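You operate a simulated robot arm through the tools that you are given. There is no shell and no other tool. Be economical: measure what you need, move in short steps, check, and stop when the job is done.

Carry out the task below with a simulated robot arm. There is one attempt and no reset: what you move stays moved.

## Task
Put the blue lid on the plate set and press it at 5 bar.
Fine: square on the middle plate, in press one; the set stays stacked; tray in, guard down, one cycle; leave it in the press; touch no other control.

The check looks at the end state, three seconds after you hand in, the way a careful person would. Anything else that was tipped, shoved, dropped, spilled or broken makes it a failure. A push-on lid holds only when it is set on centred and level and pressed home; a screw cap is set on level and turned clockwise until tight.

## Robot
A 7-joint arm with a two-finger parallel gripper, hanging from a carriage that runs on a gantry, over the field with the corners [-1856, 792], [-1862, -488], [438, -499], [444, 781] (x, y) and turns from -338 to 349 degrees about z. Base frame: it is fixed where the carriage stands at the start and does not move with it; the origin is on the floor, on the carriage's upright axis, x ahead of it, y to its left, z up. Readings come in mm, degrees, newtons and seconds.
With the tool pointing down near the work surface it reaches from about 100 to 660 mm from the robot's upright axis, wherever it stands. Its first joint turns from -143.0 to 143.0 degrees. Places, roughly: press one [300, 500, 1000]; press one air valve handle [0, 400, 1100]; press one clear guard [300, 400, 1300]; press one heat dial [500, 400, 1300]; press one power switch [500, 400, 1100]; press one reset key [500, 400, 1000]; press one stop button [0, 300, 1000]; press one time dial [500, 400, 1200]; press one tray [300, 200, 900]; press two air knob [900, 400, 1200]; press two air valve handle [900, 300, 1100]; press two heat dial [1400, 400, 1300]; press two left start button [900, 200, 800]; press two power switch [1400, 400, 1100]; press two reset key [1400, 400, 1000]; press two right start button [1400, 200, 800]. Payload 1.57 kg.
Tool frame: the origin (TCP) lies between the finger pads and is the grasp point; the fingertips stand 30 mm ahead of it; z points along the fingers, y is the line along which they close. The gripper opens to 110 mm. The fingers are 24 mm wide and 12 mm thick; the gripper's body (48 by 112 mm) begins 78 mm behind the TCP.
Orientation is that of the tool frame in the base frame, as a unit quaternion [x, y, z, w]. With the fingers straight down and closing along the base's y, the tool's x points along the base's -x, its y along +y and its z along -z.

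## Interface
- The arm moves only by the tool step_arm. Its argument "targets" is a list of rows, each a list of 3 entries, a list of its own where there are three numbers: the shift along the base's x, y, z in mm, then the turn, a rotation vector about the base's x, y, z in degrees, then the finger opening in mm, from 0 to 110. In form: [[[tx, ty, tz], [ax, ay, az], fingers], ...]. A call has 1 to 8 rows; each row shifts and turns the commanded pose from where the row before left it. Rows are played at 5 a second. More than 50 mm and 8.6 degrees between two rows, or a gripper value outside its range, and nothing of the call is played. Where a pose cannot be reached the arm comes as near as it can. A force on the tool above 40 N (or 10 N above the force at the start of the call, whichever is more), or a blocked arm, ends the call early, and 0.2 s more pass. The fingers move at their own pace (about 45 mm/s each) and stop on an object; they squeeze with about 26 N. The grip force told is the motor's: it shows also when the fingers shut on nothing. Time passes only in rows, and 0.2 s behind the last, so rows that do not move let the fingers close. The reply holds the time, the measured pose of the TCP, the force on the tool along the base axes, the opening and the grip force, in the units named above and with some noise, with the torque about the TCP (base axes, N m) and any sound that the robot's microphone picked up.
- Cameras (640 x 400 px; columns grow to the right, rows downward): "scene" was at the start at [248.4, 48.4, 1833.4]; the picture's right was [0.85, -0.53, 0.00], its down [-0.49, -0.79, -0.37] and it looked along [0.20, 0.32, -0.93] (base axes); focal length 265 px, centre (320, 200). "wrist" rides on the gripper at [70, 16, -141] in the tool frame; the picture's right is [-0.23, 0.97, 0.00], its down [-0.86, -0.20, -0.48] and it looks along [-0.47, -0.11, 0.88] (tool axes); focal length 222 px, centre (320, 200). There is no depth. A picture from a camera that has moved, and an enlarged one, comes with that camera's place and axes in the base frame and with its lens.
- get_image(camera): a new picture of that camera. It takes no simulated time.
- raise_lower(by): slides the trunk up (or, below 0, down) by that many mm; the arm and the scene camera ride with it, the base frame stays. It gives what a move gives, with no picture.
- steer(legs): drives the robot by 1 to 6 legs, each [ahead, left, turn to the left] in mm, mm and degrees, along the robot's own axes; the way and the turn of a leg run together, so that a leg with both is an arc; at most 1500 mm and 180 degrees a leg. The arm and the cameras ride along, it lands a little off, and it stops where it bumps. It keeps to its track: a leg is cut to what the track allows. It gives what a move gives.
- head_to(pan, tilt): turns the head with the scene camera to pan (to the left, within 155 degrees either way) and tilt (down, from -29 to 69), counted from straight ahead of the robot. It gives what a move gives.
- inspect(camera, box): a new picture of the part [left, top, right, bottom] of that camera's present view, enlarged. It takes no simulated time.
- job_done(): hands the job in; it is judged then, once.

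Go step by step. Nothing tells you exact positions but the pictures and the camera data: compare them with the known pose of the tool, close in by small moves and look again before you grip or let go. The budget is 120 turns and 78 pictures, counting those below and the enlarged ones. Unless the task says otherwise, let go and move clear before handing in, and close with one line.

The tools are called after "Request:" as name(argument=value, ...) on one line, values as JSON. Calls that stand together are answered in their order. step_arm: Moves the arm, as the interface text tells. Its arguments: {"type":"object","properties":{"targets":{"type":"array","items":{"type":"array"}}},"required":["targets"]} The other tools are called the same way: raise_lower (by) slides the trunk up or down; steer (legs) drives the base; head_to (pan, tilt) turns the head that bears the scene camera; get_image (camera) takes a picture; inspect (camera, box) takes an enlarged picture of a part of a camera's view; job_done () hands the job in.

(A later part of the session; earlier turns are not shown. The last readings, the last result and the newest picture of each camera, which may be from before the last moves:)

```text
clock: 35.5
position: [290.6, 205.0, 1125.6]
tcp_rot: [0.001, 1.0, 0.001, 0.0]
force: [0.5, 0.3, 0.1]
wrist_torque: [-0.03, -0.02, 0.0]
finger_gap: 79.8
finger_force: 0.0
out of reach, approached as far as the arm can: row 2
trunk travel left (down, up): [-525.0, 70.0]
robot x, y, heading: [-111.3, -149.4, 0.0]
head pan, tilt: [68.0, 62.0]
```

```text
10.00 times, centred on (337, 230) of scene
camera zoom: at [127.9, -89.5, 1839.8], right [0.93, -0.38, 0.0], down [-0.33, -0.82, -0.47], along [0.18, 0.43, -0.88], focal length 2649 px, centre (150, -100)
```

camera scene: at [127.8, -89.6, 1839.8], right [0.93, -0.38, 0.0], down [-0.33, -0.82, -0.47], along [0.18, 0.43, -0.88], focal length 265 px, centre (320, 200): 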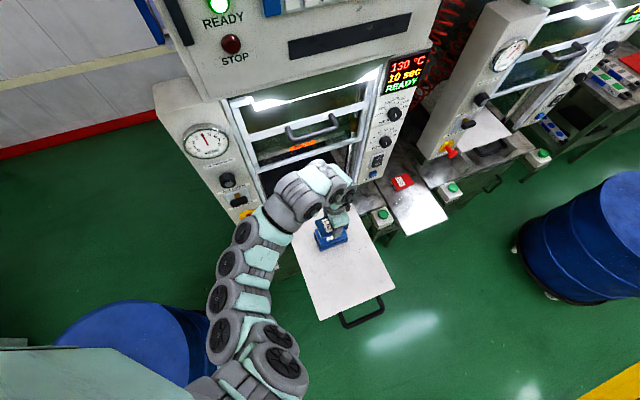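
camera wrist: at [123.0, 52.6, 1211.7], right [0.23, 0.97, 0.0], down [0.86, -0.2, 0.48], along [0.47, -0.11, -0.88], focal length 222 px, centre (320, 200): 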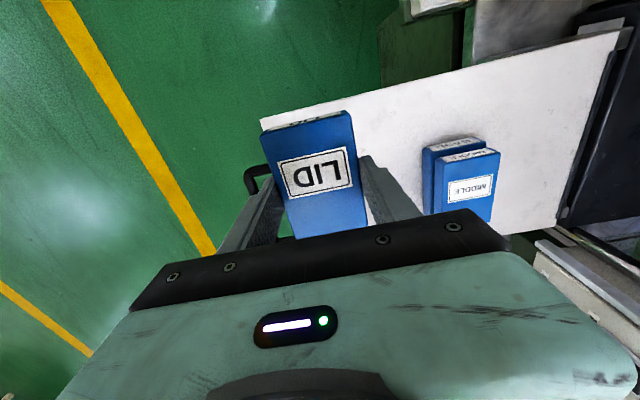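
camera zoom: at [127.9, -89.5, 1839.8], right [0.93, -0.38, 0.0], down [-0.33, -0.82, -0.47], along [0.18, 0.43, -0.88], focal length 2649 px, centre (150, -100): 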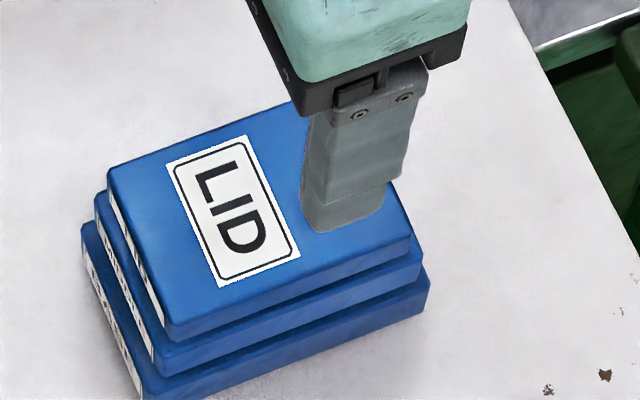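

The lid sits square and level. Next: the tray. I'll drive back so the gripper hangs above the tray handle (about 284, −81).

Request:
steer(legs=[[-5, -285, 0]])

Request:
get_image(camera="wrist")

Request:
get_image(camera="scene")

```text
clock: 37.5
position: [287.7, -87.1, 1123.7]
tcp_rot: [0.003, 1.0, 0.001, 0.0]
force: [0.2, -0.1, -0.4]
wrist_torque: [0.0, -0.04, 0.0]
finger_gap: 80.0
finger_force: 0.1
trunk travel left (down, up): [-525.0, 70.0]
robot x, y, heading: [-123.9, -437.1, -0.3]
head pan, tilt: [68.0, 62.0]
```

```text
38 pictures are left
camera wrist: at [218.4, -70.4, 1265.6], right [0.23, 0.97, 0.0], down [0.85, -0.21, 0.48], along [0.47, -0.11, -0.88], focal length 222 px, centre (320, 200)
```

wrist: 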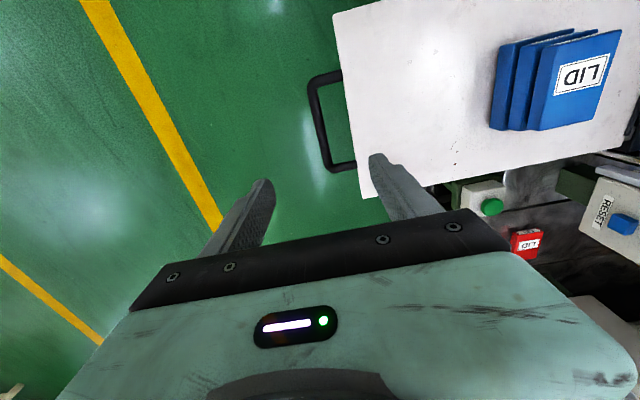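

```text
37 pictures are left
camera scene: at [122.1, -380.2, 1839.8], right [0.93, -0.38, 0.0], down [-0.34, -0.82, -0.47], along [0.18, 0.43, -0.88], focal length 265 px, centre (320, 200)
```

scene: 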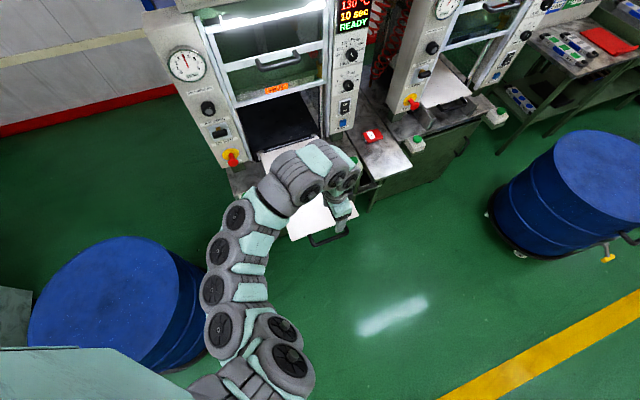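

Handle bar is at y≈−86, x≈225–360, under the gripper. Narrow the fingers and descend over it.

Request:
step_arm(targets=[[[2, 1, -40], [0, 0, 0], 50], [[0, 0, -45], [0, 0, 0], 50], [[0, 0, -45], [0, 0, 0], 50], [[0, 0, -30], [0, 0, 0], 50], [[0, 0, 0], [0, 0, 0], 50]])

Request:
get_image(camera="wrist")

```text
clock: 38.7
position: [288.4, -86.3, 965.6]
tcp_rot: [0.004, 1.0, 0.001, 0.001]
force: [-0.7, 0.0, -0.2]
wrist_torque: [0.0, -0.01, 0.01]
finger_gap: 50.1
finger_force: 0.0
trunk travel left (down, up): [-525.0, 70.0]
robot x, y, heading: [-126.5, -438.8, -0.3]
head pan, tilt: [68.0, 62.0]
```

```text
36 pictures are left
camera wrist: at [220.1, -69.1, 1106.0], right [0.23, 0.97, 0.0], down [0.85, -0.21, 0.48], along [0.46, -0.11, -0.88], focal length 222 px, centre (320, 200)
```

wrist: 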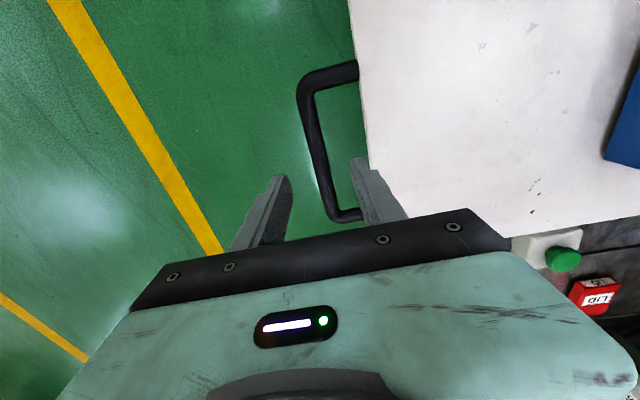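

Bar z ≈ 887, centred between the fingers. Descend and grip it.

Request:
step_arm(targets=[[[0, 1, -35], [0, 0, 0], 50], [[0, 0, -25], [0, 0, 0], 50], [[0, 0, -10], [0, 0, 0], 50], [[0, 0, 0], [0, 0, 0], 30], [[0, 0, 0], [0, 0, 0], 10], [[0, 0, 0], [0, 0, 0], 4], [[0, 0, 0], [0, 0, 0], 4]])

Request:
get_image(camera="wrist")

```text
clock: 40.3
position: [289.2, -83.9, 897.1]
tcp_rot: [0.003, 1.0, 0.001, 0.0]
force: [0.9, -1.9, -1.6]
wrist_torque: [0.01, 0.02, 0.65]
finger_gap: 15.8
finger_force: 29.0
trunk travel left (down, up): [-525.0, 70.0]
robot x, y, heading: [-119.2, -438.4, -0.3]
head pan, tilt: [68.0, 62.0]
```

```text
35 pictures are left
camera wrist: at [220.7, -67.9, 1036.6], right [0.23, 0.97, 0.0], down [0.85, -0.21, 0.48], along [0.47, -0.11, -0.88], focal length 222 px, centre (320, 200)
```

wrist: 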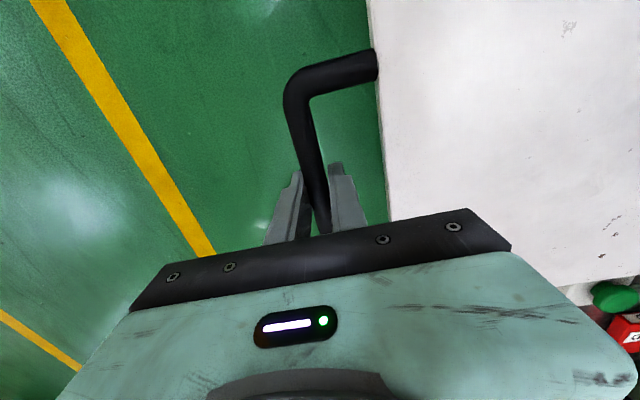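

Gripped the 16 mm bar. Start pushing the tray in gently with the arm.

Request:
step_arm(targets=[[[0, 3, 0], [0, 0, 0], 4], [[0, 6, 0], [0, 0, 0], 4], [[0, 8, 0], [0, 0, 0], 4], [[0, 8, 0], [0, 0, 0], 4], [[0, 8, 0], [0, 0, 0], 4], [[0, 8, 0], [0, 0, 0], 4], [[0, 6, 0], [0, 0, 0], 4], [[0, 3, 0], [0, 0, 0], 4]])

Request:
inspect(camera="scene", box=[160, 60, 400, 260])

```text
clock: 42.1
position: [289.7, -34.6, 894.0]
tcp_rot: [0.003, 1.0, 0.001, 0.0]
force: [-1.1, -1.7, 5.6]
wrist_torque: [0.02, 0.28, 0.72]
finger_gap: 15.8
finger_force: 31.9
trunk travel left (down, up): [-525.0, 70.0]
robot x, y, heading: [-124.1, -438.1, -0.1]
head pan, tilt: [68.0, 62.0]
```

```text
2.00 times, centred on (280, 160) of scene
camera zoom: at [122.1, -380.3, 1839.7], right [0.93, -0.38, 0.0], down [-0.34, -0.82, -0.47], along [0.18, 0.43, -0.88], focal length 530 px, centre (400, 280)
```

zoom: 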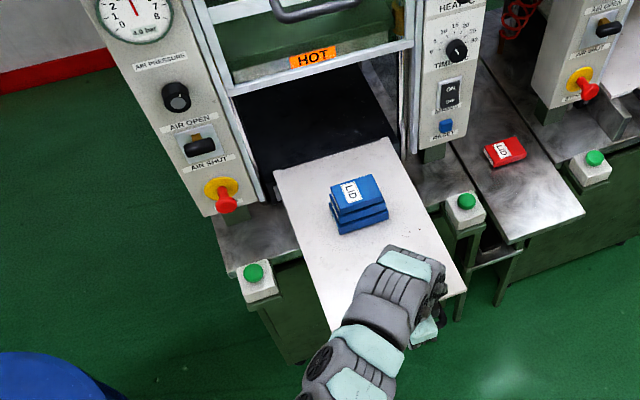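

Tray slides easily and the stack is steady. Continue, carrying the grip in by driving the carriage.

Request:
steer(legs=[[0, 60, 0]])

Request:
inspect(camera="scene", box=[160, 60, 400, 260])

```text
clock: 43.1
position: [290.6, 26.2, 895.3]
tcp_rot: [0.003, 1.0, 0.001, 0.0]
force: [0.3, 1.7, -8.4]
wrist_torque: [0.06, -0.01, 0.75]
finger_gap: 15.8
finger_force: 31.2
trunk travel left (down, up): [-525.0, 70.0]
robot x, y, heading: [-120.9, -379.6, -0.3]
head pan, tilt: [68.0, 62.0]
```

```text
2.00 times, centred on (280, 160) of scene
camera zoom: at [122.4, -320.4, 1839.6], right [0.92, -0.38, 0.0], down [-0.34, -0.82, -0.47], along [0.18, 0.43, -0.88], focal length 530 px, centre (400, 280)
```

zoom: 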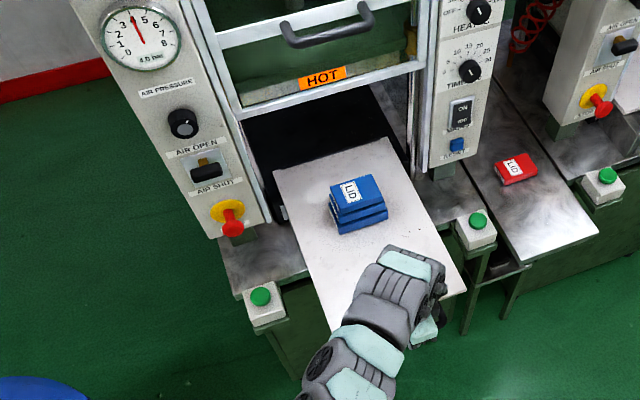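

Request:
steer(legs=[[0, 70, 0], [0, 60, 0]])

Request:
step_arm(targets=[[[0, 4, 0], [0, 0, 0], 4], [[0, 6, 0], [0, 0, 0], 4], [[0, 6, 0], [0, 0, 0], 4], [[0, 6, 0], [0, 0, 0], 4], [[0, 6, 0], [0, 0, 0], 4], [[0, 6, 0], [0, 0, 0], 4], [[0, 6, 0], [0, 0, 0], 4], [[0, 4, 0], [0, 0, 0], 4]])

Request:
get_image(camera="scene")

```text
clock: 44.7
position: [290.8, 155.4, 895.4]
tcp_rot: [0.004, 1.0, -0.001, 0.0]
force: [0.8, 2.9, -11.1]
wrist_torque: [0.03, -0.25, 0.8]
finger_gap: 15.8
finger_force: 31.0
trunk travel left (down, up): [-525.0, 70.0]
robot x, y, heading: [-119.9, -245.7, -0.3]
head pan, tilt: [68.0, 62.0]
```

```text
clock: 46.5
position: [291.2, 198.8, 895.5]
tcp_rot: [0.004, 1.0, 0.001, 0.001]
force: [3.1, -2.6, -9.3]
wrist_torque: [-0.04, 0.39, 0.8]
finger_gap: 15.9
finger_force: 31.4
trunk travel left (down, up): [-525.0, 70.0]
robot x, y, heading: [-121.7, -247.8, -0.3]
head pan, tilt: [68.0, 62.0]
```

```text
32 pictures are left
camera scene: at [123.5, -190.8, 1839.7], right [0.92, -0.38, 0.0], down [-0.34, -0.82, -0.47], along [0.18, 0.43, -0.88], focal length 265 px, centre (320, 200)
```

scene: 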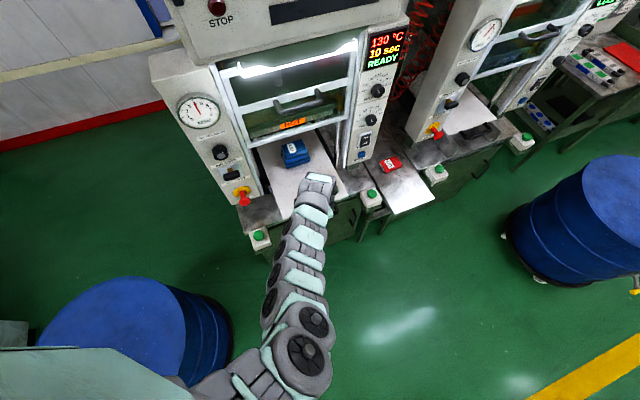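

Stack rides well. Continue inward until the stop is felt.

Request:
steer(legs=[[0, 40, 0]])

Request:
step_arm(targets=[[[0, 4, 0], [0, 0, 0], 4], [[0, 5, 0], [0, 0, 0], 4], [[0, 5, 0], [0, 0, 0], 4], [[0, 5, 0], [0, 0, 0], 4], [[0, 5, 0], [0, 0, 0], 4], [[0, 5, 0], [0, 0, 0], 4], [[0, 5, 0], [0, 0, 0], 4], [[0, 5, 0], [0, 0, 0], 4]])

Request:
inspect(camera="scene", box=[160, 60, 420, 260])

```text
clock: 47.4
position: [291.9, 237.7, 894.2]
tcp_rot: [0.004, 1.0, 0.0, -0.001]
force: [3.7, 2.6, -14.1]
wrist_torque: [0.04, -0.42, 0.78]
finger_gap: 15.9
finger_force: 31.6
trunk travel left (down, up): [-525.0, 70.0]
robot x, y, heading: [-119.6, -206.2, -0.4]
head pan, tilt: [68.0, 62.0]
```

```text
clock: 49.2
position: [290.4, 278.8, 895.1]
tcp_rot: [0.004, 1.0, 0.001, 0.001]
force: [-1.7, -0.5, 12.0]
wrist_torque: [-0.01, -0.58, 0.82]
finger_gap: 15.7
finger_force: 31.1
trunk travel left (down, up): [-525.0, 70.0]
robot x, y, heading: [-119.9, -212.0, -0.6]
head pan, tilt: [68.0, 62.0]
```

```text
2.00 times, centred on (290, 160) of scene
camera zoom: at [124.0, -151.4, 1840.0], right [0.92, -0.38, 0.0], down [-0.34, -0.82, -0.47], along [0.18, 0.43, -0.88], focal length 530 px, centre (380, 280)
```

zoom: 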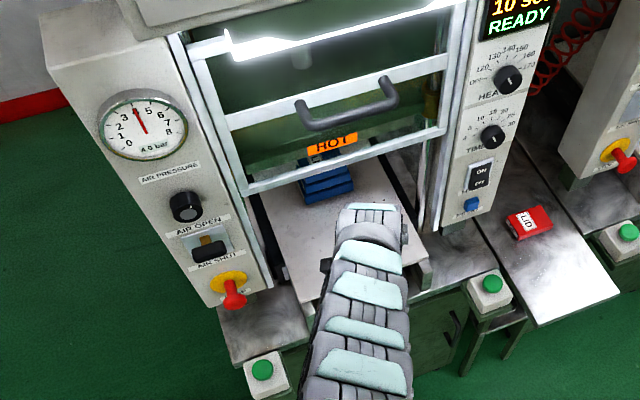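

Request:
steer(legs=[[0, 35, 0]])

Request:
step_arm(targets=[[[0, 3, 0], [0, 0, 0], 4], [[0, 3, 0], [0, 0, 0], 4], [[0, 3, 0], [0, 0, 0], 4], [[0, 3, 0], [0, 0, 0], 4], [[0, 3, 0], [0, 0, 0], 4], [[0, 3, 0], [0, 0, 0], 4], [[0, 3, 0], [0, 0, 0], 4], [[0, 3, 0], [0, 0, 0], 4]])

Request:
get_image(camera="scene")

```text
clock: 50.0
position: [292.1, 311.9, 894.0]
tcp_rot: [0.004, 1.0, 0.002, 0.001]
force: [7.2, 6.9, -14.6]
wrist_torque: [0.03, 0.28, 0.76]
finger_gap: 16.0
finger_force: 31.9
trunk travel left (down, up): [-525.0, 70.0]
robot x, y, heading: [-119.3, -174.1, -0.4]
head pan, tilt: [68.0, 62.0]
```

```text
clock: 51.0
position: [292.4, 314.7, 891.8]
tcp_rot: [0.005, 1.0, -0.007, -0.001]
force: [-3.8, -18.3, 13.9]
wrist_torque: [-0.13, 0.39, 0.81]
finger_gap: 15.9
finger_force: 31.3
trunk travel left (down, up): [-525.0, 70.0]
robot x, y, heading: [-119.2, -174.8, -0.4]
head pan, tilt: [68.0, 62.0]
stopped in row 5: the force on the tool passed its limit at 42 N (the readings are from after the stop); the commanded pose is now the measured one
```

```text
30 pictures are left
camera scene: at [124.0, -118.4, 1839.6], right [0.92, -0.38, 0.0], down [-0.34, -0.82, -0.47], along [0.18, 0.43, -0.88], focal length 265 px, centre (320, 200)
```

scene: 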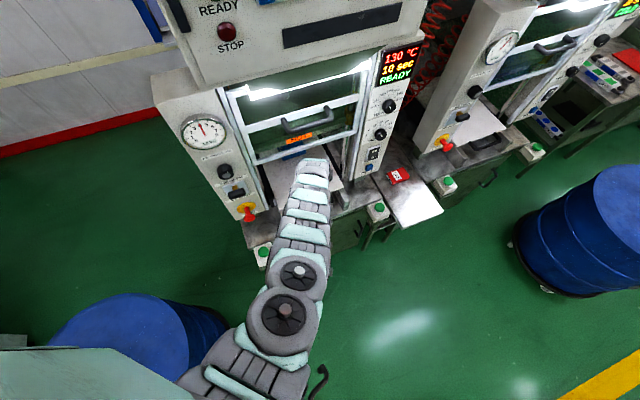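

Firm stop at handle y≈315 (≈400 mm travel): tray is in. Release, rise over the bar and back out.

Request:
step_arm(targets=[[[0, 0, 0], [0, 0, 0], 30], [[0, 0, 0], [0, 0, 0], 44], [[0, 0, 0], [0, 0, 0], 44], [[0, 0, 20], [0, 0, 0], 44], [[0, 0, 30], [0, 0, 0], 44], [[0, 0, 20], [0, 0, 0], 44], [[0, -30, 0], [0, 0, 0], 44], [[0, -40, 0], [0, 0, 0], 44]])

Request:
steer(legs=[[0, -200, 0]])

Request:
head_to(pan=68, tilt=45)

Request:
get_image(camera="scene")

```text
clock: 52.8
position: [291.8, 249.2, 964.2]
tcp_rot: [0.006, 1.0, -0.002, -0.001]
force: [0.6, 1.2, 0.0]
wrist_torque: [-0.05, 0.02, 0.0]
finger_gap: 43.9
finger_force: 0.0
trunk travel left (down, up): [-525.0, 70.0]
robot x, y, heading: [-120.4, -174.9, -0.3]
head pan, tilt: [68.0, 62.0]
```

```text
clock: 54.5
position: [290.8, 42.2, 963.7]
tcp_rot: [0.005, 1.0, -0.003, 0.0]
force: [0.7, 0.1, 0.3]
wrist_torque: [0.02, 0.01, -0.02]
finger_gap: 44.1
finger_force: 0.0
trunk travel left (down, up): [-525.0, 70.0]
robot x, y, heading: [-121.0, -380.8, -0.3]
head pan, tilt: [68.0, 62.0]
```

```text
clock: 55.3
position: [290.7, 43.9, 964.6]
tcp_rot: [0.004, 1.0, -0.002, 0.0]
force: [0.7, -0.1, 0.0]
wrist_torque: [0.02, 0.05, 0.03]
finger_gap: 44.0
finger_force: 0.1
trunk travel left (down, up): [-525.0, 70.0]
robot x, y, heading: [-117.4, -379.3, -0.5]
head pan, tilt: [68.0, 45.0]
```

```text
29 pictures are left
camera scene: at [128.9, -307.1, 1861.5], right [0.92, -0.38, 0.0], down [-0.27, -0.65, -0.71], along [0.27, 0.65, -0.71], focal length 265 px, centre (320, 200)
```

scene: 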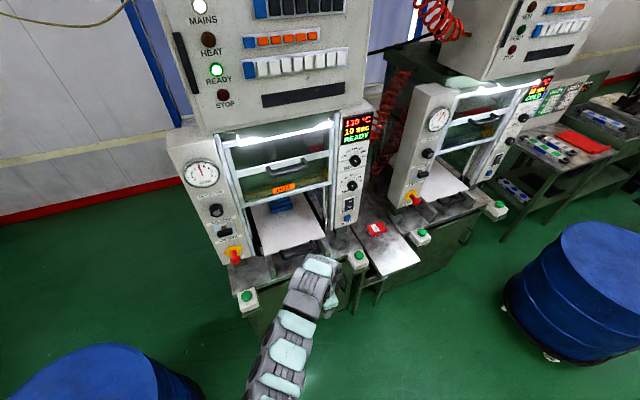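

Request:
inspect(camera="scene", box=[160, 110, 400, 290])

```text
2.22 times, centred on (280, 200) of scene
camera zoom: at [128.9, -307.1, 1861.5], right [0.92, -0.38, 0.0], down [-0.27, -0.65, -0.71], along [0.27, 0.65, -0.71], focal length 589 px, centre (409, 200)
```

zoom: 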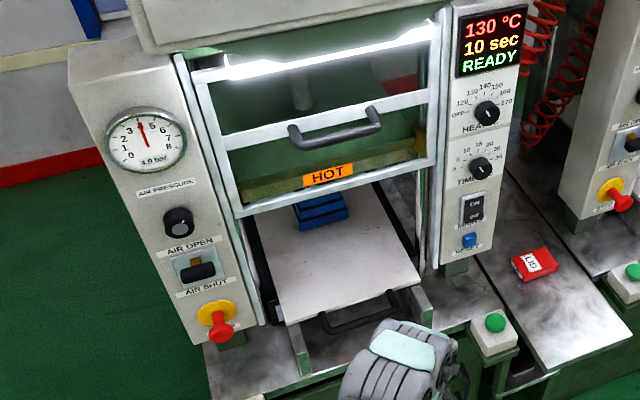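

Tray is in and the stack is under the platen. Next the regulator knob at about (40, 352, 1228): turn the tool to point +y while rising.

Request:
step_arm(targets=[[[0, 0, 20], [8.2, 0, 0], 70], [[0, 0, 20], [8.2, 0, 0], 70], [[0, 0, 20], [8.2, 0, 0], 70], [[0, 0, 20], [8.2, 0, 0], 70], [[0, 0, 20], [8.2, 0, 0], 70], [[0, 0, 20], [8.2, 0, 0], 70]])

Request:
step_arm(targets=[[[0, 0, 25], [8.2, 0, 0], 70], [[0, 0, 25], [8.2, 0, 0], 70], [[0, 0, 25], [8.2, 0, 0], 70], [[0, 0, 25], [8.2, 0, 0], 70], [[0, 0, 25], [8, 0, 0], 70], [[0, 0, 0], [0, 0, 0], 70]])

```text
clock: 56.7
position: [291.0, 40.9, 1081.9]
tcp_rot: [0.005, 0.909, 0.416, -0.001]
force: [-0.7, 0.2, 0.6]
wrist_torque: [-0.03, 0.04, -0.03]
finger_gap: 70.2
finger_force: 0.0
trunk travel left (down, up): [-525.0, 70.0]
robot x, y, heading: [-116.7, -385.0, -0.4]
head pan, tilt: [68.0, 45.0]
```

```text
clock: 58.1
position: [290.3, 41.9, 1207.8]
tcp_rot: [0.002, 0.709, 0.706, -0.002]
force: [0.1, -0.4, 0.1]
wrist_torque: [-0.03, 0.01, 0.0]
finger_gap: 70.0
finger_force: 0.0
trunk travel left (down, up): [-525.0, 70.0]
robot x, y, heading: [-119.3, -379.7, -0.5]
head pan, tilt: [68.0, 45.0]
```

Tool now points at the press. Drive so it faces the knob from ~120 mm away.

Request:
steer(legs=[[-250, 0, 0], [0, 170, 0]])

Request:
get_image(camera="wrist")

Request:
get_image(camera="scene")

```text
clock: 61.0
position: [35.2, 213.0, 1208.0]
tcp_rot: [0.005, 0.709, 0.705, -0.001]
force: [-0.4, -0.1, 0.2]
wrist_torque: [0.01, 0.03, 0.01]
finger_gap: 69.9
finger_force: 0.1
trunk travel left (down, up): [-525.0, 70.0]
robot x, y, heading: [-377.5, -209.9, -0.4]
head pan, tilt: [68.0, 45.0]
```

```text
27 pictures are left
camera wrist: at [-33.7, 72.1, 1223.5], right [0.24, 0.0, 0.97], down [0.85, -0.48, -0.2], along [0.47, 0.88, -0.12], focal length 222 px, centre (320, 200)
```

wrist: 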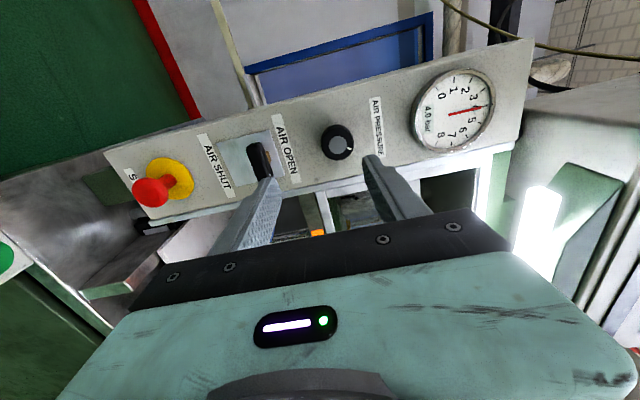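

```text
26 pictures are left
camera scene: at [-127.3, -135.8, 1861.6], right [0.92, -0.38, 0.0], down [-0.27, -0.65, -0.71], along [0.27, 0.65, -0.71], focal length 265 px, centre (320, 200)
```

scene: 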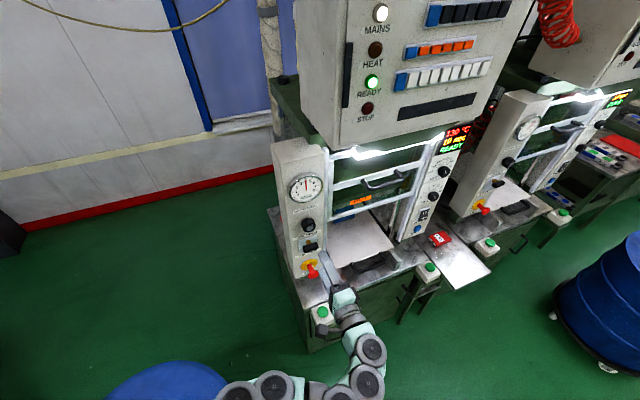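

Knob located at (40.5, 352, 1228); gauge is visible in the wrist view. Approach it with fingers open.

Request:
step_arm(targets=[[[5, 0, 20], [0, 0, 0], 70], [[0, 25, 0], [0, 0, 0], 70], [[0, 25, 0], [0, 0, 0], 70], [[0, 25, 0], [0, 0, 0], 70], [[0, 0, 0], [0, 0, 0], 70]])

Request:
get_image(camera="wrist")

```text
clock: 62.2
position: [41.1, 289.2, 1225.2]
tcp_rot: [0.005, 0.709, 0.705, -0.002]
force: [-0.5, -0.4, -0.3]
wrist_torque: [-0.01, 0.02, 0.01]
finger_gap: 69.9
finger_force: 0.0
trunk travel left (down, up): [-525.0, 70.0]
robot x, y, heading: [-373.7, -211.1, -0.5]
head pan, tilt: [68.0, 45.0]
```

```text
25 pictures are left
camera wrist: at [-27.7, 147.8, 1241.6], right [0.23, 0.0, 0.97], down [0.85, -0.48, -0.2], along [0.47, 0.88, -0.12], focal length 222 px, centre (320, 200)
```

wrist: 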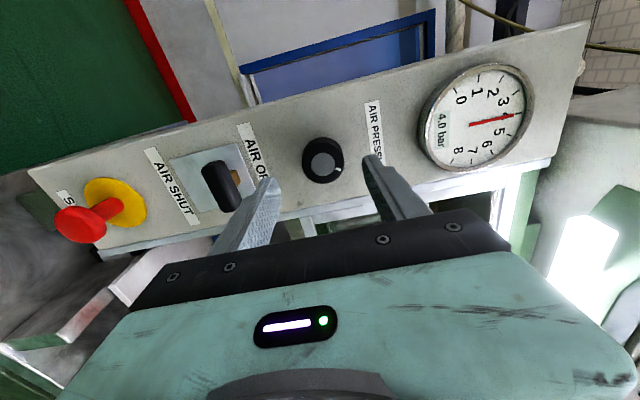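

Request:
step_arm(targets=[[[2.5, 20, 0], [0, 0, 0], 70], [[0, 15, 0], [0, 0, 0], 70], [[0, 10, 0], [0, 0, 0], 70], [[0, 5, 0], [0, 0, 0], 70], [[0, 0, 0], [0, 0, 0], 70]])

Request:
inspect(camera="wrist", box=[180, 60, 580, 260])

```text
clock: 63.4
position: [41.4, 338.1, 1228.1]
tcp_rot: [0.004, 0.709, 0.706, -0.001]
force: [0.1, -0.3, -0.4]
wrist_torque: [-0.01, -0.01, 0.03]
finger_gap: 69.9
finger_force: 0.0
trunk travel left (down, up): [-525.0, 70.0]
robot x, y, heading: [-372.7, -209.8, -0.4]
head pan, tilt: [68.0, 45.0]
```

```text
1.60 times, centred on (380, 160) of wrist
camera zoom: at [-26.5, 197.4, 1244.1], right [0.23, 0.0, 0.97], down [0.85, -0.48, -0.2], along [0.47, 0.88, -0.12], focal length 355 px, centre (224, 264)
```

zoom: 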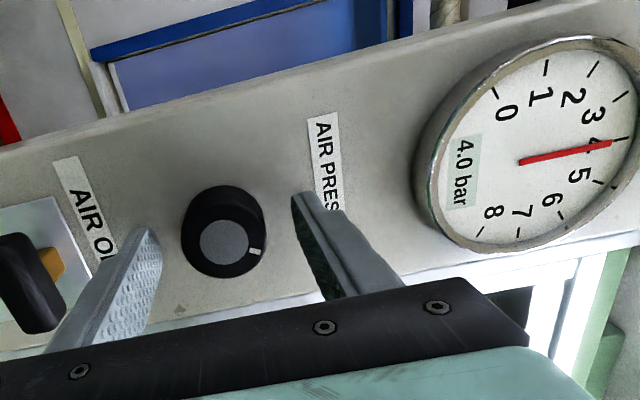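

Knob sits between the fingertips. Nudge +3 in x, a little deeper, then close gently.

Request:
step_arm(targets=[[[3.5, 2, 0], [0, 0, 0], 70], [[0, 2, 0], [0, 0, 0], 60], [[0, 0, 0], [0, 0, 0], 50], [[0, 0, 0], [0, 0, 0], 40], [[0, 0, 0], [0, 0, 0], 34], [[0, 0, 0], [0, 0, 0], 34]])

Request:
inspect(camera="wrist", box=[180, 60, 580, 260])

```text
clock: 64.8
position: [45.4, 342.9, 1229.0]
tcp_rot: [0.004, 0.707, 0.707, -0.002]
force: [-3.6, -4.4, 11.1]
wrist_torque: [0.38, 0.04, 0.19]
finger_gap: 41.3
finger_force: 29.0
trunk travel left (down, up): [-525.0, 70.0]
robot x, y, heading: [-375.0, -212.1, -0.5]
head pan, tilt: [68.0, 45.0]
```

```text
1.60 times, centred on (380, 160) of wrist
camera zoom: at [-22.9, 201.8, 1243.8], right [0.23, 0.0, 0.97], down [0.85, -0.48, -0.21], along [0.47, 0.88, -0.11], focal length 355 px, centre (224, 264)
```

zoom: 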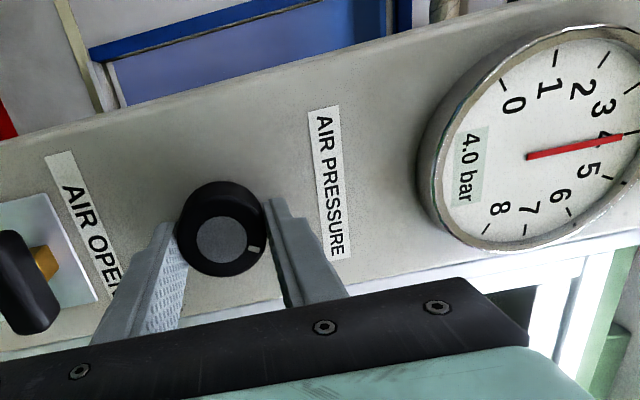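

Knob gripped. Turn clockwise (about +y) by 8° and read the gauge.

Request:
step_arm(targets=[[[0, 0, 1], [0, 4, 0], 34], [[0, 0, 0], [0, 4, 0], 34], [[0, 0, 0], [0, 0, 0], 34]])

Request:
inspect(camera="wrist", box=[180, 60, 580, 260])

```text
clock: 65.6
position: [45.9, 342.9, 1227.0]
tcp_rot: [0.054, 0.707, 0.704, -0.051]
force: [0.4, 4.8, -0.2]
wrist_torque: [0.05, -0.04, -0.12]
finger_gap: 41.1
finger_force: 44.9
trunk travel left (down, up): [-525.0, 70.0]
robot x, y, heading: [-379.4, -209.2, -0.6]
head pan, tilt: [68.0, 45.0]
```

```text
1.60 times, centred on (380, 160) of wrist
camera zoom: at [-19.9, 201.9, 1253.5], right [0.37, 0.0, 0.93], down [0.81, -0.48, -0.32], along [0.45, 0.88, -0.18], focal length 355 px, centre (224, 264)
```

zoom: 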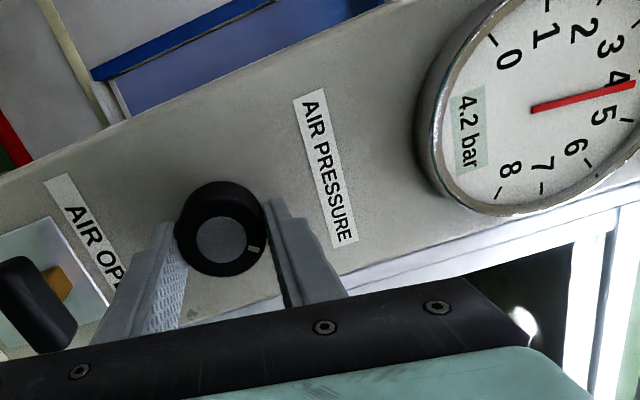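

4.2 bar after 8°, so about 33–34° per bar. Turn another 24°.

Request:
step_arm(targets=[[[0, 0, 0], [0, 4, 0], 34], [[0, 0, 0], [0, 4, 0], 34], [[0, 0, 0], [0, 4, 0], 34], [[0, 0, 0], [0, 4, 0], 34], [[0, 0, 0], [0, 4, 0], 34], [[0, 0, 0], [0, 4, 0], 34], [[0, 0, 0], [0, 0, 0], 34]])

Request:
inspect(camera="scene", box=[270, 160, 350, 220])

```text
clock: 67.2
position: [46.1, 342.9, 1225.9]
tcp_rot: [0.2, 0.681, 0.676, -0.197]
force: [6.1, 13.5, -22.9]
wrist_torque: [-0.74, -0.07, -0.27]
finger_gap: 41.1
finger_force: 44.7
trunk travel left (down, up): [-525.0, 70.0]
robot x, y, heading: [-380.2, -207.9, -0.5]
head pan, tilt: [68.0, 45.0]
```

```text
6.67 times, centred on (310, 190) of scene
camera zoom: at [-127.4, -135.7, 1861.3], right [0.92, -0.38, 0.0], down [-0.27, -0.65, -0.71], along [0.27, 0.65, -0.71], focal length 1766 px, centre (387, 267)
```

zoom: 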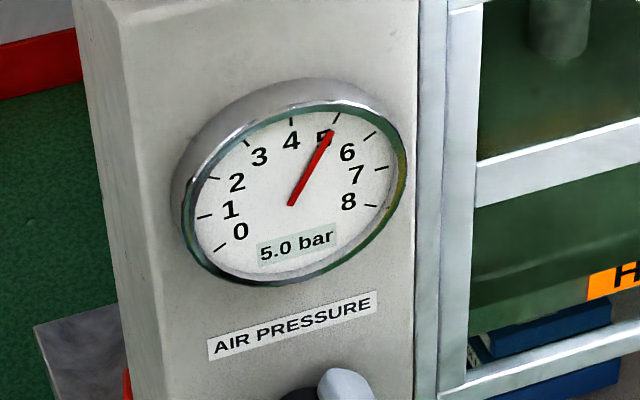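

Gauge reads 5.0 bar. Ease the side load, add 1° (33.5° total), open and back straight out.

Request:
step_arm(targets=[[[0, 0, -0.7], [0, 1, 0], 34], [[0, 0, 0], [0, 0, 0], 34], [[0, 0, 0], [0, 0, 0], 50], [[0, 0, 0], [0, 0, 0], 70], [[0, 0, 0], [0, 0, 0], 74], [[0, -20, 0], [0, 0, 0], 74], [[0, -40, 0], [0, 0, 0], 74], [[0, -40, 0], [0, 0, 0], 74]])

Request:
inspect(camera="scene", box=[270, 160, 350, 220])

```text
clock: 69.0
position: [45.9, 243.2, 1228.5]
tcp_rot: [0.204, 0.68, 0.675, -0.203]
force: [-0.1, 1.1, 0.6]
wrist_torque: [0.0, -0.01, -0.01]
finger_gap: 73.9
finger_force: 0.1
trunk travel left (down, up): [-525.0, 70.0]
robot x, y, heading: [-376.5, -209.1, -0.5]
head pan, tilt: [68.0, 45.0]
```

```text
6.67 times, centred on (310, 190) of scene
camera zoom: at [-127.3, -135.8, 1861.6], right [0.92, -0.38, 0.0], down [-0.27, -0.65, -0.71], along [0.27, 0.65, -0.71], focal length 1766 px, centre (387, 267)
```

zoom: 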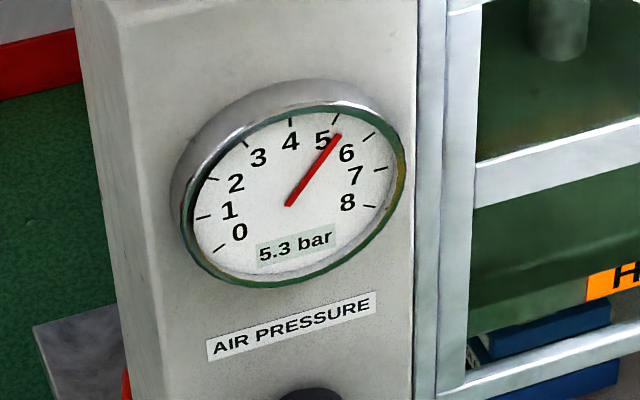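

The release nudged it to 5.3. Regrip and see what gripping alone reads.

Request:
step_arm(targets=[[[0, 40, 0], [0, 0, 0], 74], [[0, 40, 0], [0, 0, 0], 74], [[0, 20, 0], [0, 0, 0], 70], [[0, 0, 0], [0, 0, 0], 60], [[0, 0, 0], [0, 0, 0], 50], [[0, 0, 0], [0, 0, 0], 42], [[0, 0, 0], [0, 0, 0], 38], [[0, 0, 0], [0, 0, 0], 38]])

Request:
inspect(camera="scene", box=[270, 160, 350, 220])

```text
clock: 70.8
position: [43.3, 344.4, 1227.1]
tcp_rot: [0.204, 0.68, 0.674, -0.203]
force: [0.4, 4.4, -8.1]
wrist_torque: [-0.21, 0.0, 0.11]
finger_gap: 41.8
finger_force: 27.2
trunk travel left (down, up): [-525.0, 70.0]
robot x, y, heading: [-380.3, -208.6, -0.7]
head pan, tilt: [68.0, 45.0]
```

```text
6.67 times, centred on (310, 190) of scene
camera zoom: at [-127.5, -135.8, 1861.4], right [0.92, -0.38, 0.0], down [-0.27, -0.65, -0.71], along [0.27, 0.65, -0.71], focal length 1766 px, centre (387, 267)
```

zoom: 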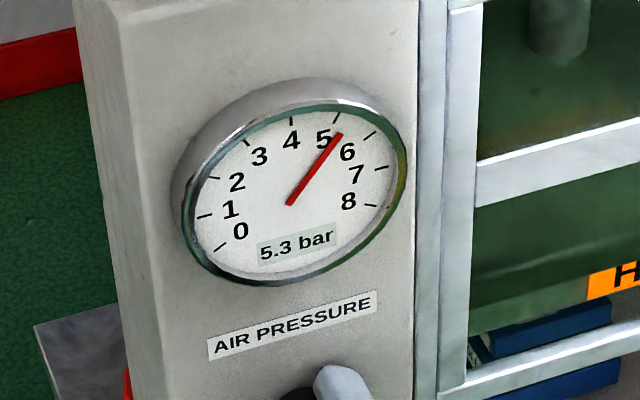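

Gauge stays 5.3, so it simply lagged earlier (~26°/bar). Turn back 7.5° and wait for it to settle.

Request:
step_arm(targets=[[[0, 0, 0], [0, -4, 0], 36], [[0, 0, 0], [0, -3.5, 0], 36], [[0, 0, 0], [0, 0, 0], 36], [[0, 0, 0], [0, 0, 0], 36], [[0, 0, 0], [0, 0, 0], 36], [[0, 0, 0], [0, 0, 0], 36], [[0, 0, 0], [0, 0, 0], 36], [[0, 0, 0], [0, 0, 0], 36]])

Request:
inspect(camera="scene", box=[270, 160, 350, 220])

```text
clock: 72.6
position: [42.8, 345.0, 1226.4]
tcp_rot: [0.16, 0.691, 0.687, -0.159]
force: [-3.4, 17.3, -16.5]
wrist_torque: [-0.44, -0.06, 0.18]
finger_gap: 41.2
finger_force: 45.0
trunk travel left (down, up): [-525.0, 70.0]
robot x, y, heading: [-377.1, -205.9, -0.8]
head pan, tilt: [68.0, 45.0]
```

```text
6.67 times, centred on (310, 190) of scene
camera zoom: at [-127.8, -135.4, 1861.3], right [0.92, -0.38, 0.0], down [-0.27, -0.65, -0.71], along [0.27, 0.65, -0.71], focal length 1766 px, centre (387, 267)
```

zoom: 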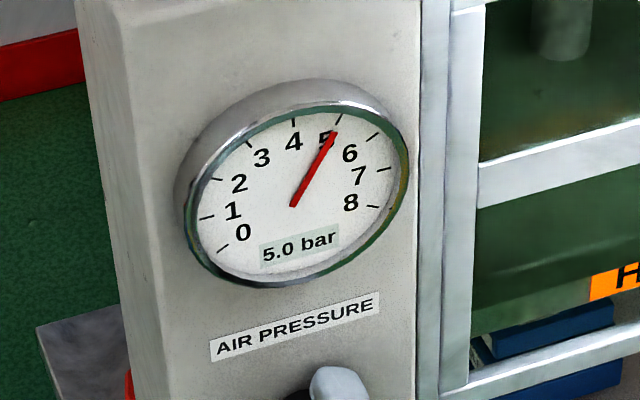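

Settled at 5.0 bar. Open and withdraw, then verify.

Request:
step_arm(targets=[[[0, 0, 0], [0, 0, 0], 42], [[0, 0, 0], [0, 0, 0], 50], [[0, 0, 0], [0, 0, 0], 60], [[0, 0, 0], [0, 0, 0], 74], [[0, -20, 0], [0, 0, 0], 74], [[0, -40, 0], [0, 0, 0], 74], [[0, -40, 0], [0, 0, 0], 74], [[0, -40, 0], [0, 0, 0], 74]])

Request:
get_image(camera="wrist")

Request:
inspect(camera="scene", box=[260, 140, 460, 280])

```text
clock: 74.4
position: [46.2, 203.3, 1228.5]
tcp_rot: [0.16, 0.69, 0.687, -0.159]
force: [-0.4, 0.4, 0.4]
wrist_torque: [-0.05, -0.03, 0.04]
finger_gap: 73.8
finger_force: 0.0
trunk travel left (down, up): [-525.0, 70.0]
robot x, y, heading: [-382.7, -208.1, -0.5]
head pan, tilt: [68.0, 45.0]
```

```text
17 pictures are left
camera wrist: at [-8.2, 62.7, 1274.2], right [0.63, 0.0, 0.78], down [0.68, -0.48, -0.55], along [0.37, 0.88, -0.31], focal length 222 px, centre (320, 200)
```

wrist: 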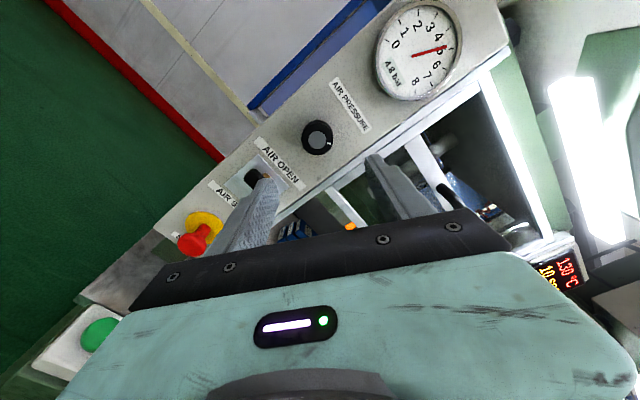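

```text
2.86 times, centred on (360, 210) of scene
camera zoom: at [-127.3, -135.8, 1861.5], right [0.92, -0.38, 0.0], down [-0.27, -0.65, -0.71], along [0.27, 0.65, -0.71], focal length 757 px, centre (206, 171)
```

zoom: 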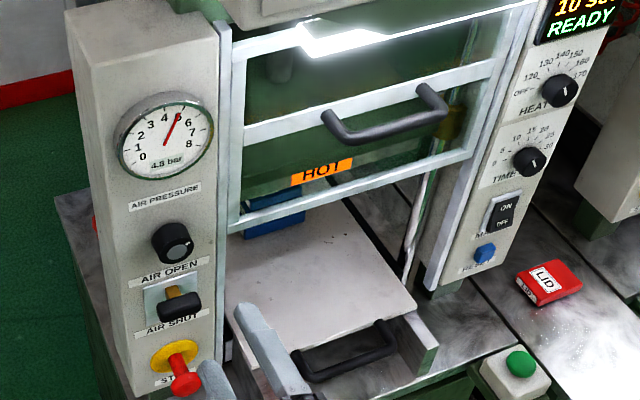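

Reads about 4.8 now. I'll go back, grip again, and read after settling (the rows double as waiting time).

Request:
step_arm(targets=[[[0, 40, 0], [0, 0, 0], 74], [[0, 40, 0], [0, 0, 0], 74], [[0, 40, 0], [0, 0, 0], 74], [[0, 18, 0], [0, 0, 0], 60], [[0, 0, 0], [0, 0, 0], 50], [[0, 0, 0], [0, 0, 0], 44], [[0, 0, 0], [0, 0, 0], 40], [[0, 0, 0], [0, 0, 0], 40]])

Request:
step_arm(targets=[[[0, 0, 0], [0, 0, 0], 40], [[0, 0, 0], [0, 0, 0], 40], [[0, 0, 0], [0, 0, 0], 40]])

Request:
inspect(camera="scene", box=[270, 160, 350, 220])

```text
clock: 76.2
position: [47.2, 341.3, 1227.2]
tcp_rot: [0.159, 0.691, 0.687, -0.159]
force: [-2.0, 3.2, -3.9]
wrist_torque: [-0.05, -0.03, -0.01]
finger_gap: 44.2
finger_force: 2.1
trunk travel left (down, up): [-525.0, 70.0]
robot x, y, heading: [-377.2, -213.1, -0.5]
head pan, tilt: [68.0, 45.0]
```

```text
clock: 77.0
position: [47.3, 341.2, 1226.0]
tcp_rot: [0.159, 0.691, 0.687, -0.158]
force: [-1.6, 3.4, -4.1]
wrist_torque: [-0.06, -0.01, 0.0]
finger_gap: 44.3
finger_force: 2.4
trunk travel left (down, up): [-525.0, 70.0]
robot x, y, heading: [-382.4, -207.0, -0.5]
head pan, tilt: [68.0, 45.0]
```

```text
6.67 times, centred on (310, 190) of scene
camera zoom: at [-127.5, -135.8, 1861.5], right [0.92, -0.38, 0.0], down [-0.27, -0.65, -0.71], along [0.27, 0.65, -0.71], focal length 1766 px, centre (387, 267)
```

zoom: 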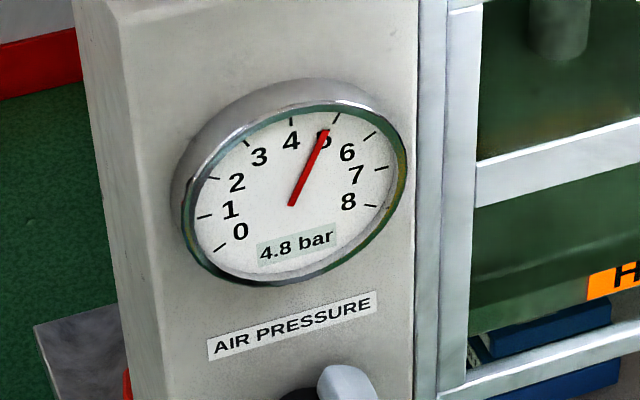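

Stable at 4.8. Squeeze moderately, turn +4°, relax the grip slowly, and let it settle before reading.

Request:
step_arm(targets=[[[0, 0, 0], [0, 0, 0], 38], [[0, 0, 0], [0, 0, 0], 38], [[0, 0, 0], [0, 4, 0], 38], [[0, 0, 0], [0, 0, 0], 38], [[0, 0, 0], [0, 0, 0], 39], [[0, 0, 0], [0, 0, 0], 40], [[0, 0, 0], [0, 0, 0], 41], [[0, 0, 0], [0, 0, 0], 42]])

Request:
step_arm(targets=[[[0, 0, 0], [0, 0, 0], 44], [[0, 0, 0], [0, 0, 0], 46], [[0, 0, 0], [0, 0, 0], 48], [[0, 0, 0], [0, 0, 0], 52], [[0, 0, 0], [0, 0, 0], 52], [[0, 0, 0], [0, 0, 0], 52]])

Request:
inspect(camera="scene", box=[270, 160, 350, 220])

```text
clock: 78.8
position: [47.2, 339.7, 1227.8]
tcp_rot: [0.184, 0.685, 0.681, -0.183]
force: [-2.8, 0.0, -2.4]
wrist_torque: [-0.02, 0.02, 0.1]
finger_gap: 45.3
finger_force: 1.8
trunk travel left (down, up): [-525.0, 70.0]
robot x, y, heading: [-377.4, -213.2, -0.7]
head pan, tilt: [68.0, 45.0]
```

```text
clock: 80.2
position: [47.9, 341.5, 1227.3]
tcp_rot: [0.184, 0.685, 0.681, -0.183]
force: [-0.4, -0.1, 0.5]
wrist_torque: [-0.02, 0.02, 0.0]
finger_gap: 51.7
finger_force: 0.0
trunk travel left (down, up): [-525.0, 70.0]
robot x, y, heading: [-376.7, -210.8, -0.8]
head pan, tilt: [68.0, 45.0]
```

```text
6.67 times, centred on (310, 190) of scene
camera zoom: at [-127.3, -135.8, 1861.6], right [0.92, -0.38, 0.0], down [-0.27, -0.65, -0.71], along [0.27, 0.65, -0.71], focal length 1766 px, centre (387, 267)
```

zoom: 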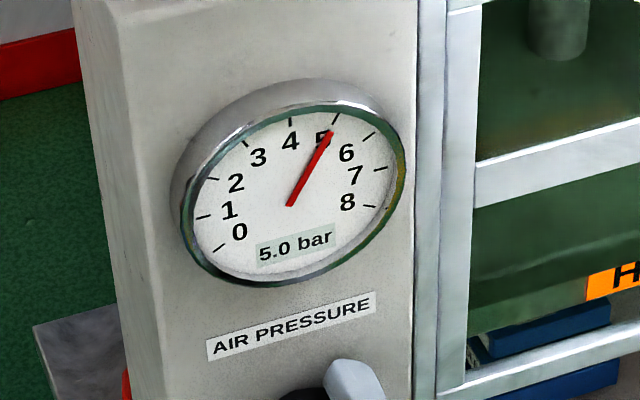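

5.0 bar with the grip released. Withdraw, level the tool and go for the guard handle (about 288, 346, 1335).

Request:
step_arm(targets=[[[0, 0, 0], [0, 0, 0], 74], [[0, -20, 0], [0, 0, 0], 74], [[0, -40, 0], [0, 0, 0], 74], [[0, -40, 0], [0, 0, 0], 74], [[0, -30, 0], [0, 0, 0], 74]])

Request:
step_arm(targets=[[[0, 0, 25], [0, -8, 0], 60], [[0, 0, 25], [0, -8, 0], 60], [[0, 0, 25], [0, -8, 0], 60], [[0, 0, 25], [0, -6, 0], 60], [[0, 0, 0], [0, 0, 0], 60]])

Request:
steer(legs=[[240, 0, 0]])

Request:
get_image(camera="wrist")

```text
clock: 81.4
position: [45.5, 209.4, 1227.5]
tcp_rot: [0.183, 0.685, 0.681, -0.183]
force: [-0.9, 0.3, -0.2]
wrist_torque: [-0.02, 0.02, 0.01]
finger_gap: 74.1
finger_force: 0.2
trunk travel left (down, up): [-525.0, 70.0]
robot x, y, heading: [-375.3, -209.2, -0.2]
head pan, tilt: [68.0, 45.0]
```

```text
clock: 82.6
position: [45.2, 208.0, 1327.6]
tcp_rot: [0.0, 0.709, 0.706, 0.002]
force: [0.2, 0.5, 1.0]
wrist_torque: [0.01, -0.06, -0.01]
finger_gap: 60.1
finger_force: 0.1
trunk travel left (down, up): [-525.0, 70.0]
robot x, y, heading: [-374.4, -208.6, -0.3]
head pan, tilt: [68.0, 45.0]
```

```text
clock: 84.4
position: [282.0, 206.2, 1326.2]
tcp_rot: [0.0, 0.709, 0.705, 0.001]
force: [-0.8, 0.0, 0.2]
wrist_torque: [-0.03, 0.01, 0.02]
finger_gap: 60.0
finger_force: 0.2
trunk travel left (down, up): [-525.0, 70.0]
robot x, y, heading: [-139.7, -212.1, -0.4]
head pan, tilt: [68.0, 45.0]
```

```text
13 pictures are left
camera wrist: at [212.8, 65.8, 1342.3], right [0.23, 0.0, 0.97], down [0.85, -0.48, -0.2], along [0.47, 0.88, -0.11], focal length 222 px, centre (320, 200)
```

wrist: 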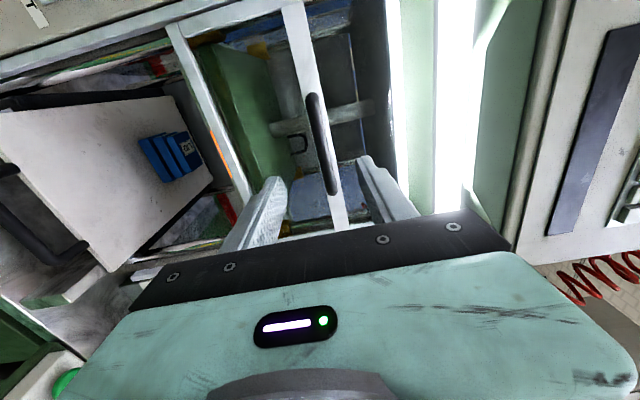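

Bar is at z≈1327, between the finger lines. Approach in y.

Request:
step_arm(targets=[[[5, 30, 1], [0, 0, 0], 60], [[0, 30, 0], [0, 0, 0], 60], [[0, 30, 0], [0, 0, 0], 60], [[0, 20, 0], [0, 0, 0], 60], [[0, 0, 0], [0, 0, 0], 60]])

Request:
get_image(camera="wrist")

```text
clock: 85.6
position: [286.1, 317.7, 1327.0]
tcp_rot: [0.0, 0.709, 0.705, 0.001]
force: [-0.2, 0.7, 0.0]
wrist_torque: [0.0, 0.0, 0.0]
finger_gap: 60.0
finger_force: 0.0
trunk travel left (down, up): [-525.0, 70.0]
robot x, y, heading: [-139.4, -212.0, -0.6]
head pan, tilt: [68.0, 45.0]
```

```text
12 pictures are left
camera wrist: at [216.3, 176.7, 1342.2], right [0.23, 0.0, 0.97], down [0.85, -0.48, -0.2], along [0.47, 0.88, -0.11], focal length 222 px, centre (320, 200)
```

wrist: 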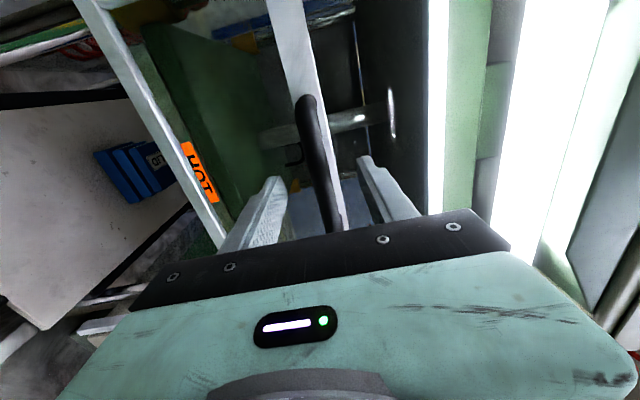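

Request:
step_arm(targets=[[[0, 10, 0], [0, 0, 0], 60], [[0, 8, 0], [0, 0, 0], 50], [[0, 0, 0], [0, 0, 0], 30], [[0, 0, 0], [0, 0, 0], 14], [[0, 0, 0], [0, 0, 0], 6], [[0, 0, 0], [0, 0, 0], 6], [[0, 0, 0], [0, 0, 0], 6]])

Request:
get_image(camera="wrist")

```text
clock: 87.2
position: [285.6, 336.0, 1327.1]
tcp_rot: [0.0, 0.708, 0.706, 0.001]
force: [-0.9, -0.7, 3.3]
wrist_torque: [0.07, 0.06, 0.32]
finger_gap: 15.9
finger_force: 31.6
trunk travel left (down, up): [-525.0, 70.0]
robot x, y, heading: [-140.3, -210.2, -0.7]
head pan, tilt: [68.0, 45.0]
```

```text
11 pictures are left
camera wrist: at [217.0, 194.4, 1343.0], right [0.23, 0.0, 0.97], down [0.85, -0.48, -0.2], along [0.47, 0.88, -0.11], focal length 222 px, centre (320, 200)
```

wrist: 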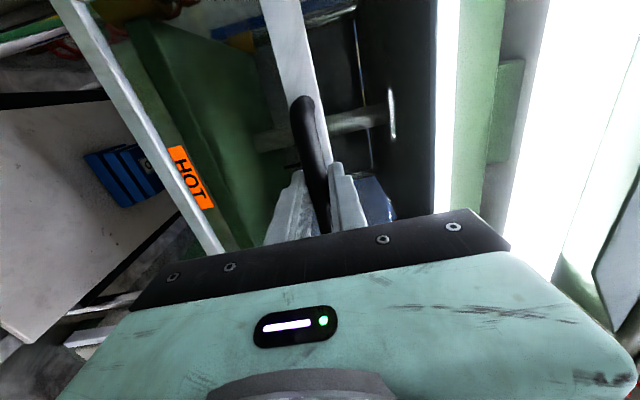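

Handle bar gripped. Pull the guard down.

Request:
step_arm(targets=[[[0, 0, -5], [0, 0, 0], 6], [[0, 0, -10], [0, 0, 0], 6], [[0, 0, -15], [0, 0, 0], 6], [[0, 0, -15], [0, 0, 0], 6], [[0, 0, -15], [0, 0, 0], 6], [[0, 0, -15], [0, 0, 0], 6], [[0, 0, -15], [0, 0, 0], 6], [[0, 0, -15], [0, 0, 0], 6]])

Request:
step_arm(targets=[[[0, 0, -12], [0, 0, 0], 6], [[0, 0, -12], [0, 0, 0], 6], [[0, 0, -12], [0, 0, 0], 6], [[0, 0, -12], [0, 0, 0], 6], [[0, 0, -12], [0, 0, 0], 6], [[0, 0, -10], [0, 0, 0], 6], [[0, 0, -10], [0, 0, 0], 6], [[0, 0, -10], [0, 0, 0], 6]])

```text
clock: 89.0
position: [285.0, 334.8, 1222.2]
tcp_rot: [0.0, 0.709, 0.705, -0.001]
force: [-10.0, -3.5, 1.4]
wrist_torque: [0.03, -0.05, 0.48]
finger_gap: 15.6
finger_force: 31.5
trunk travel left (down, up): [-525.0, 70.0]
robot x, y, heading: [-138.6, -213.0, -0.5]
head pan, tilt: [68.0, 45.0]
```

```text
clock: 90.8
position: [286.6, 335.7, 1133.3]
tcp_rot: [0.001, 0.708, 0.706, 0.001]
force: [-3.6, 8.5, 1.9]
wrist_torque: [0.02, 0.03, -0.56]
finger_gap: 15.7
finger_force: 31.1
trunk travel left (down, up): [-525.0, 70.0]
robot x, y, heading: [-137.9, -211.6, -0.3]
head pan, tilt: [68.0, 45.0]
```

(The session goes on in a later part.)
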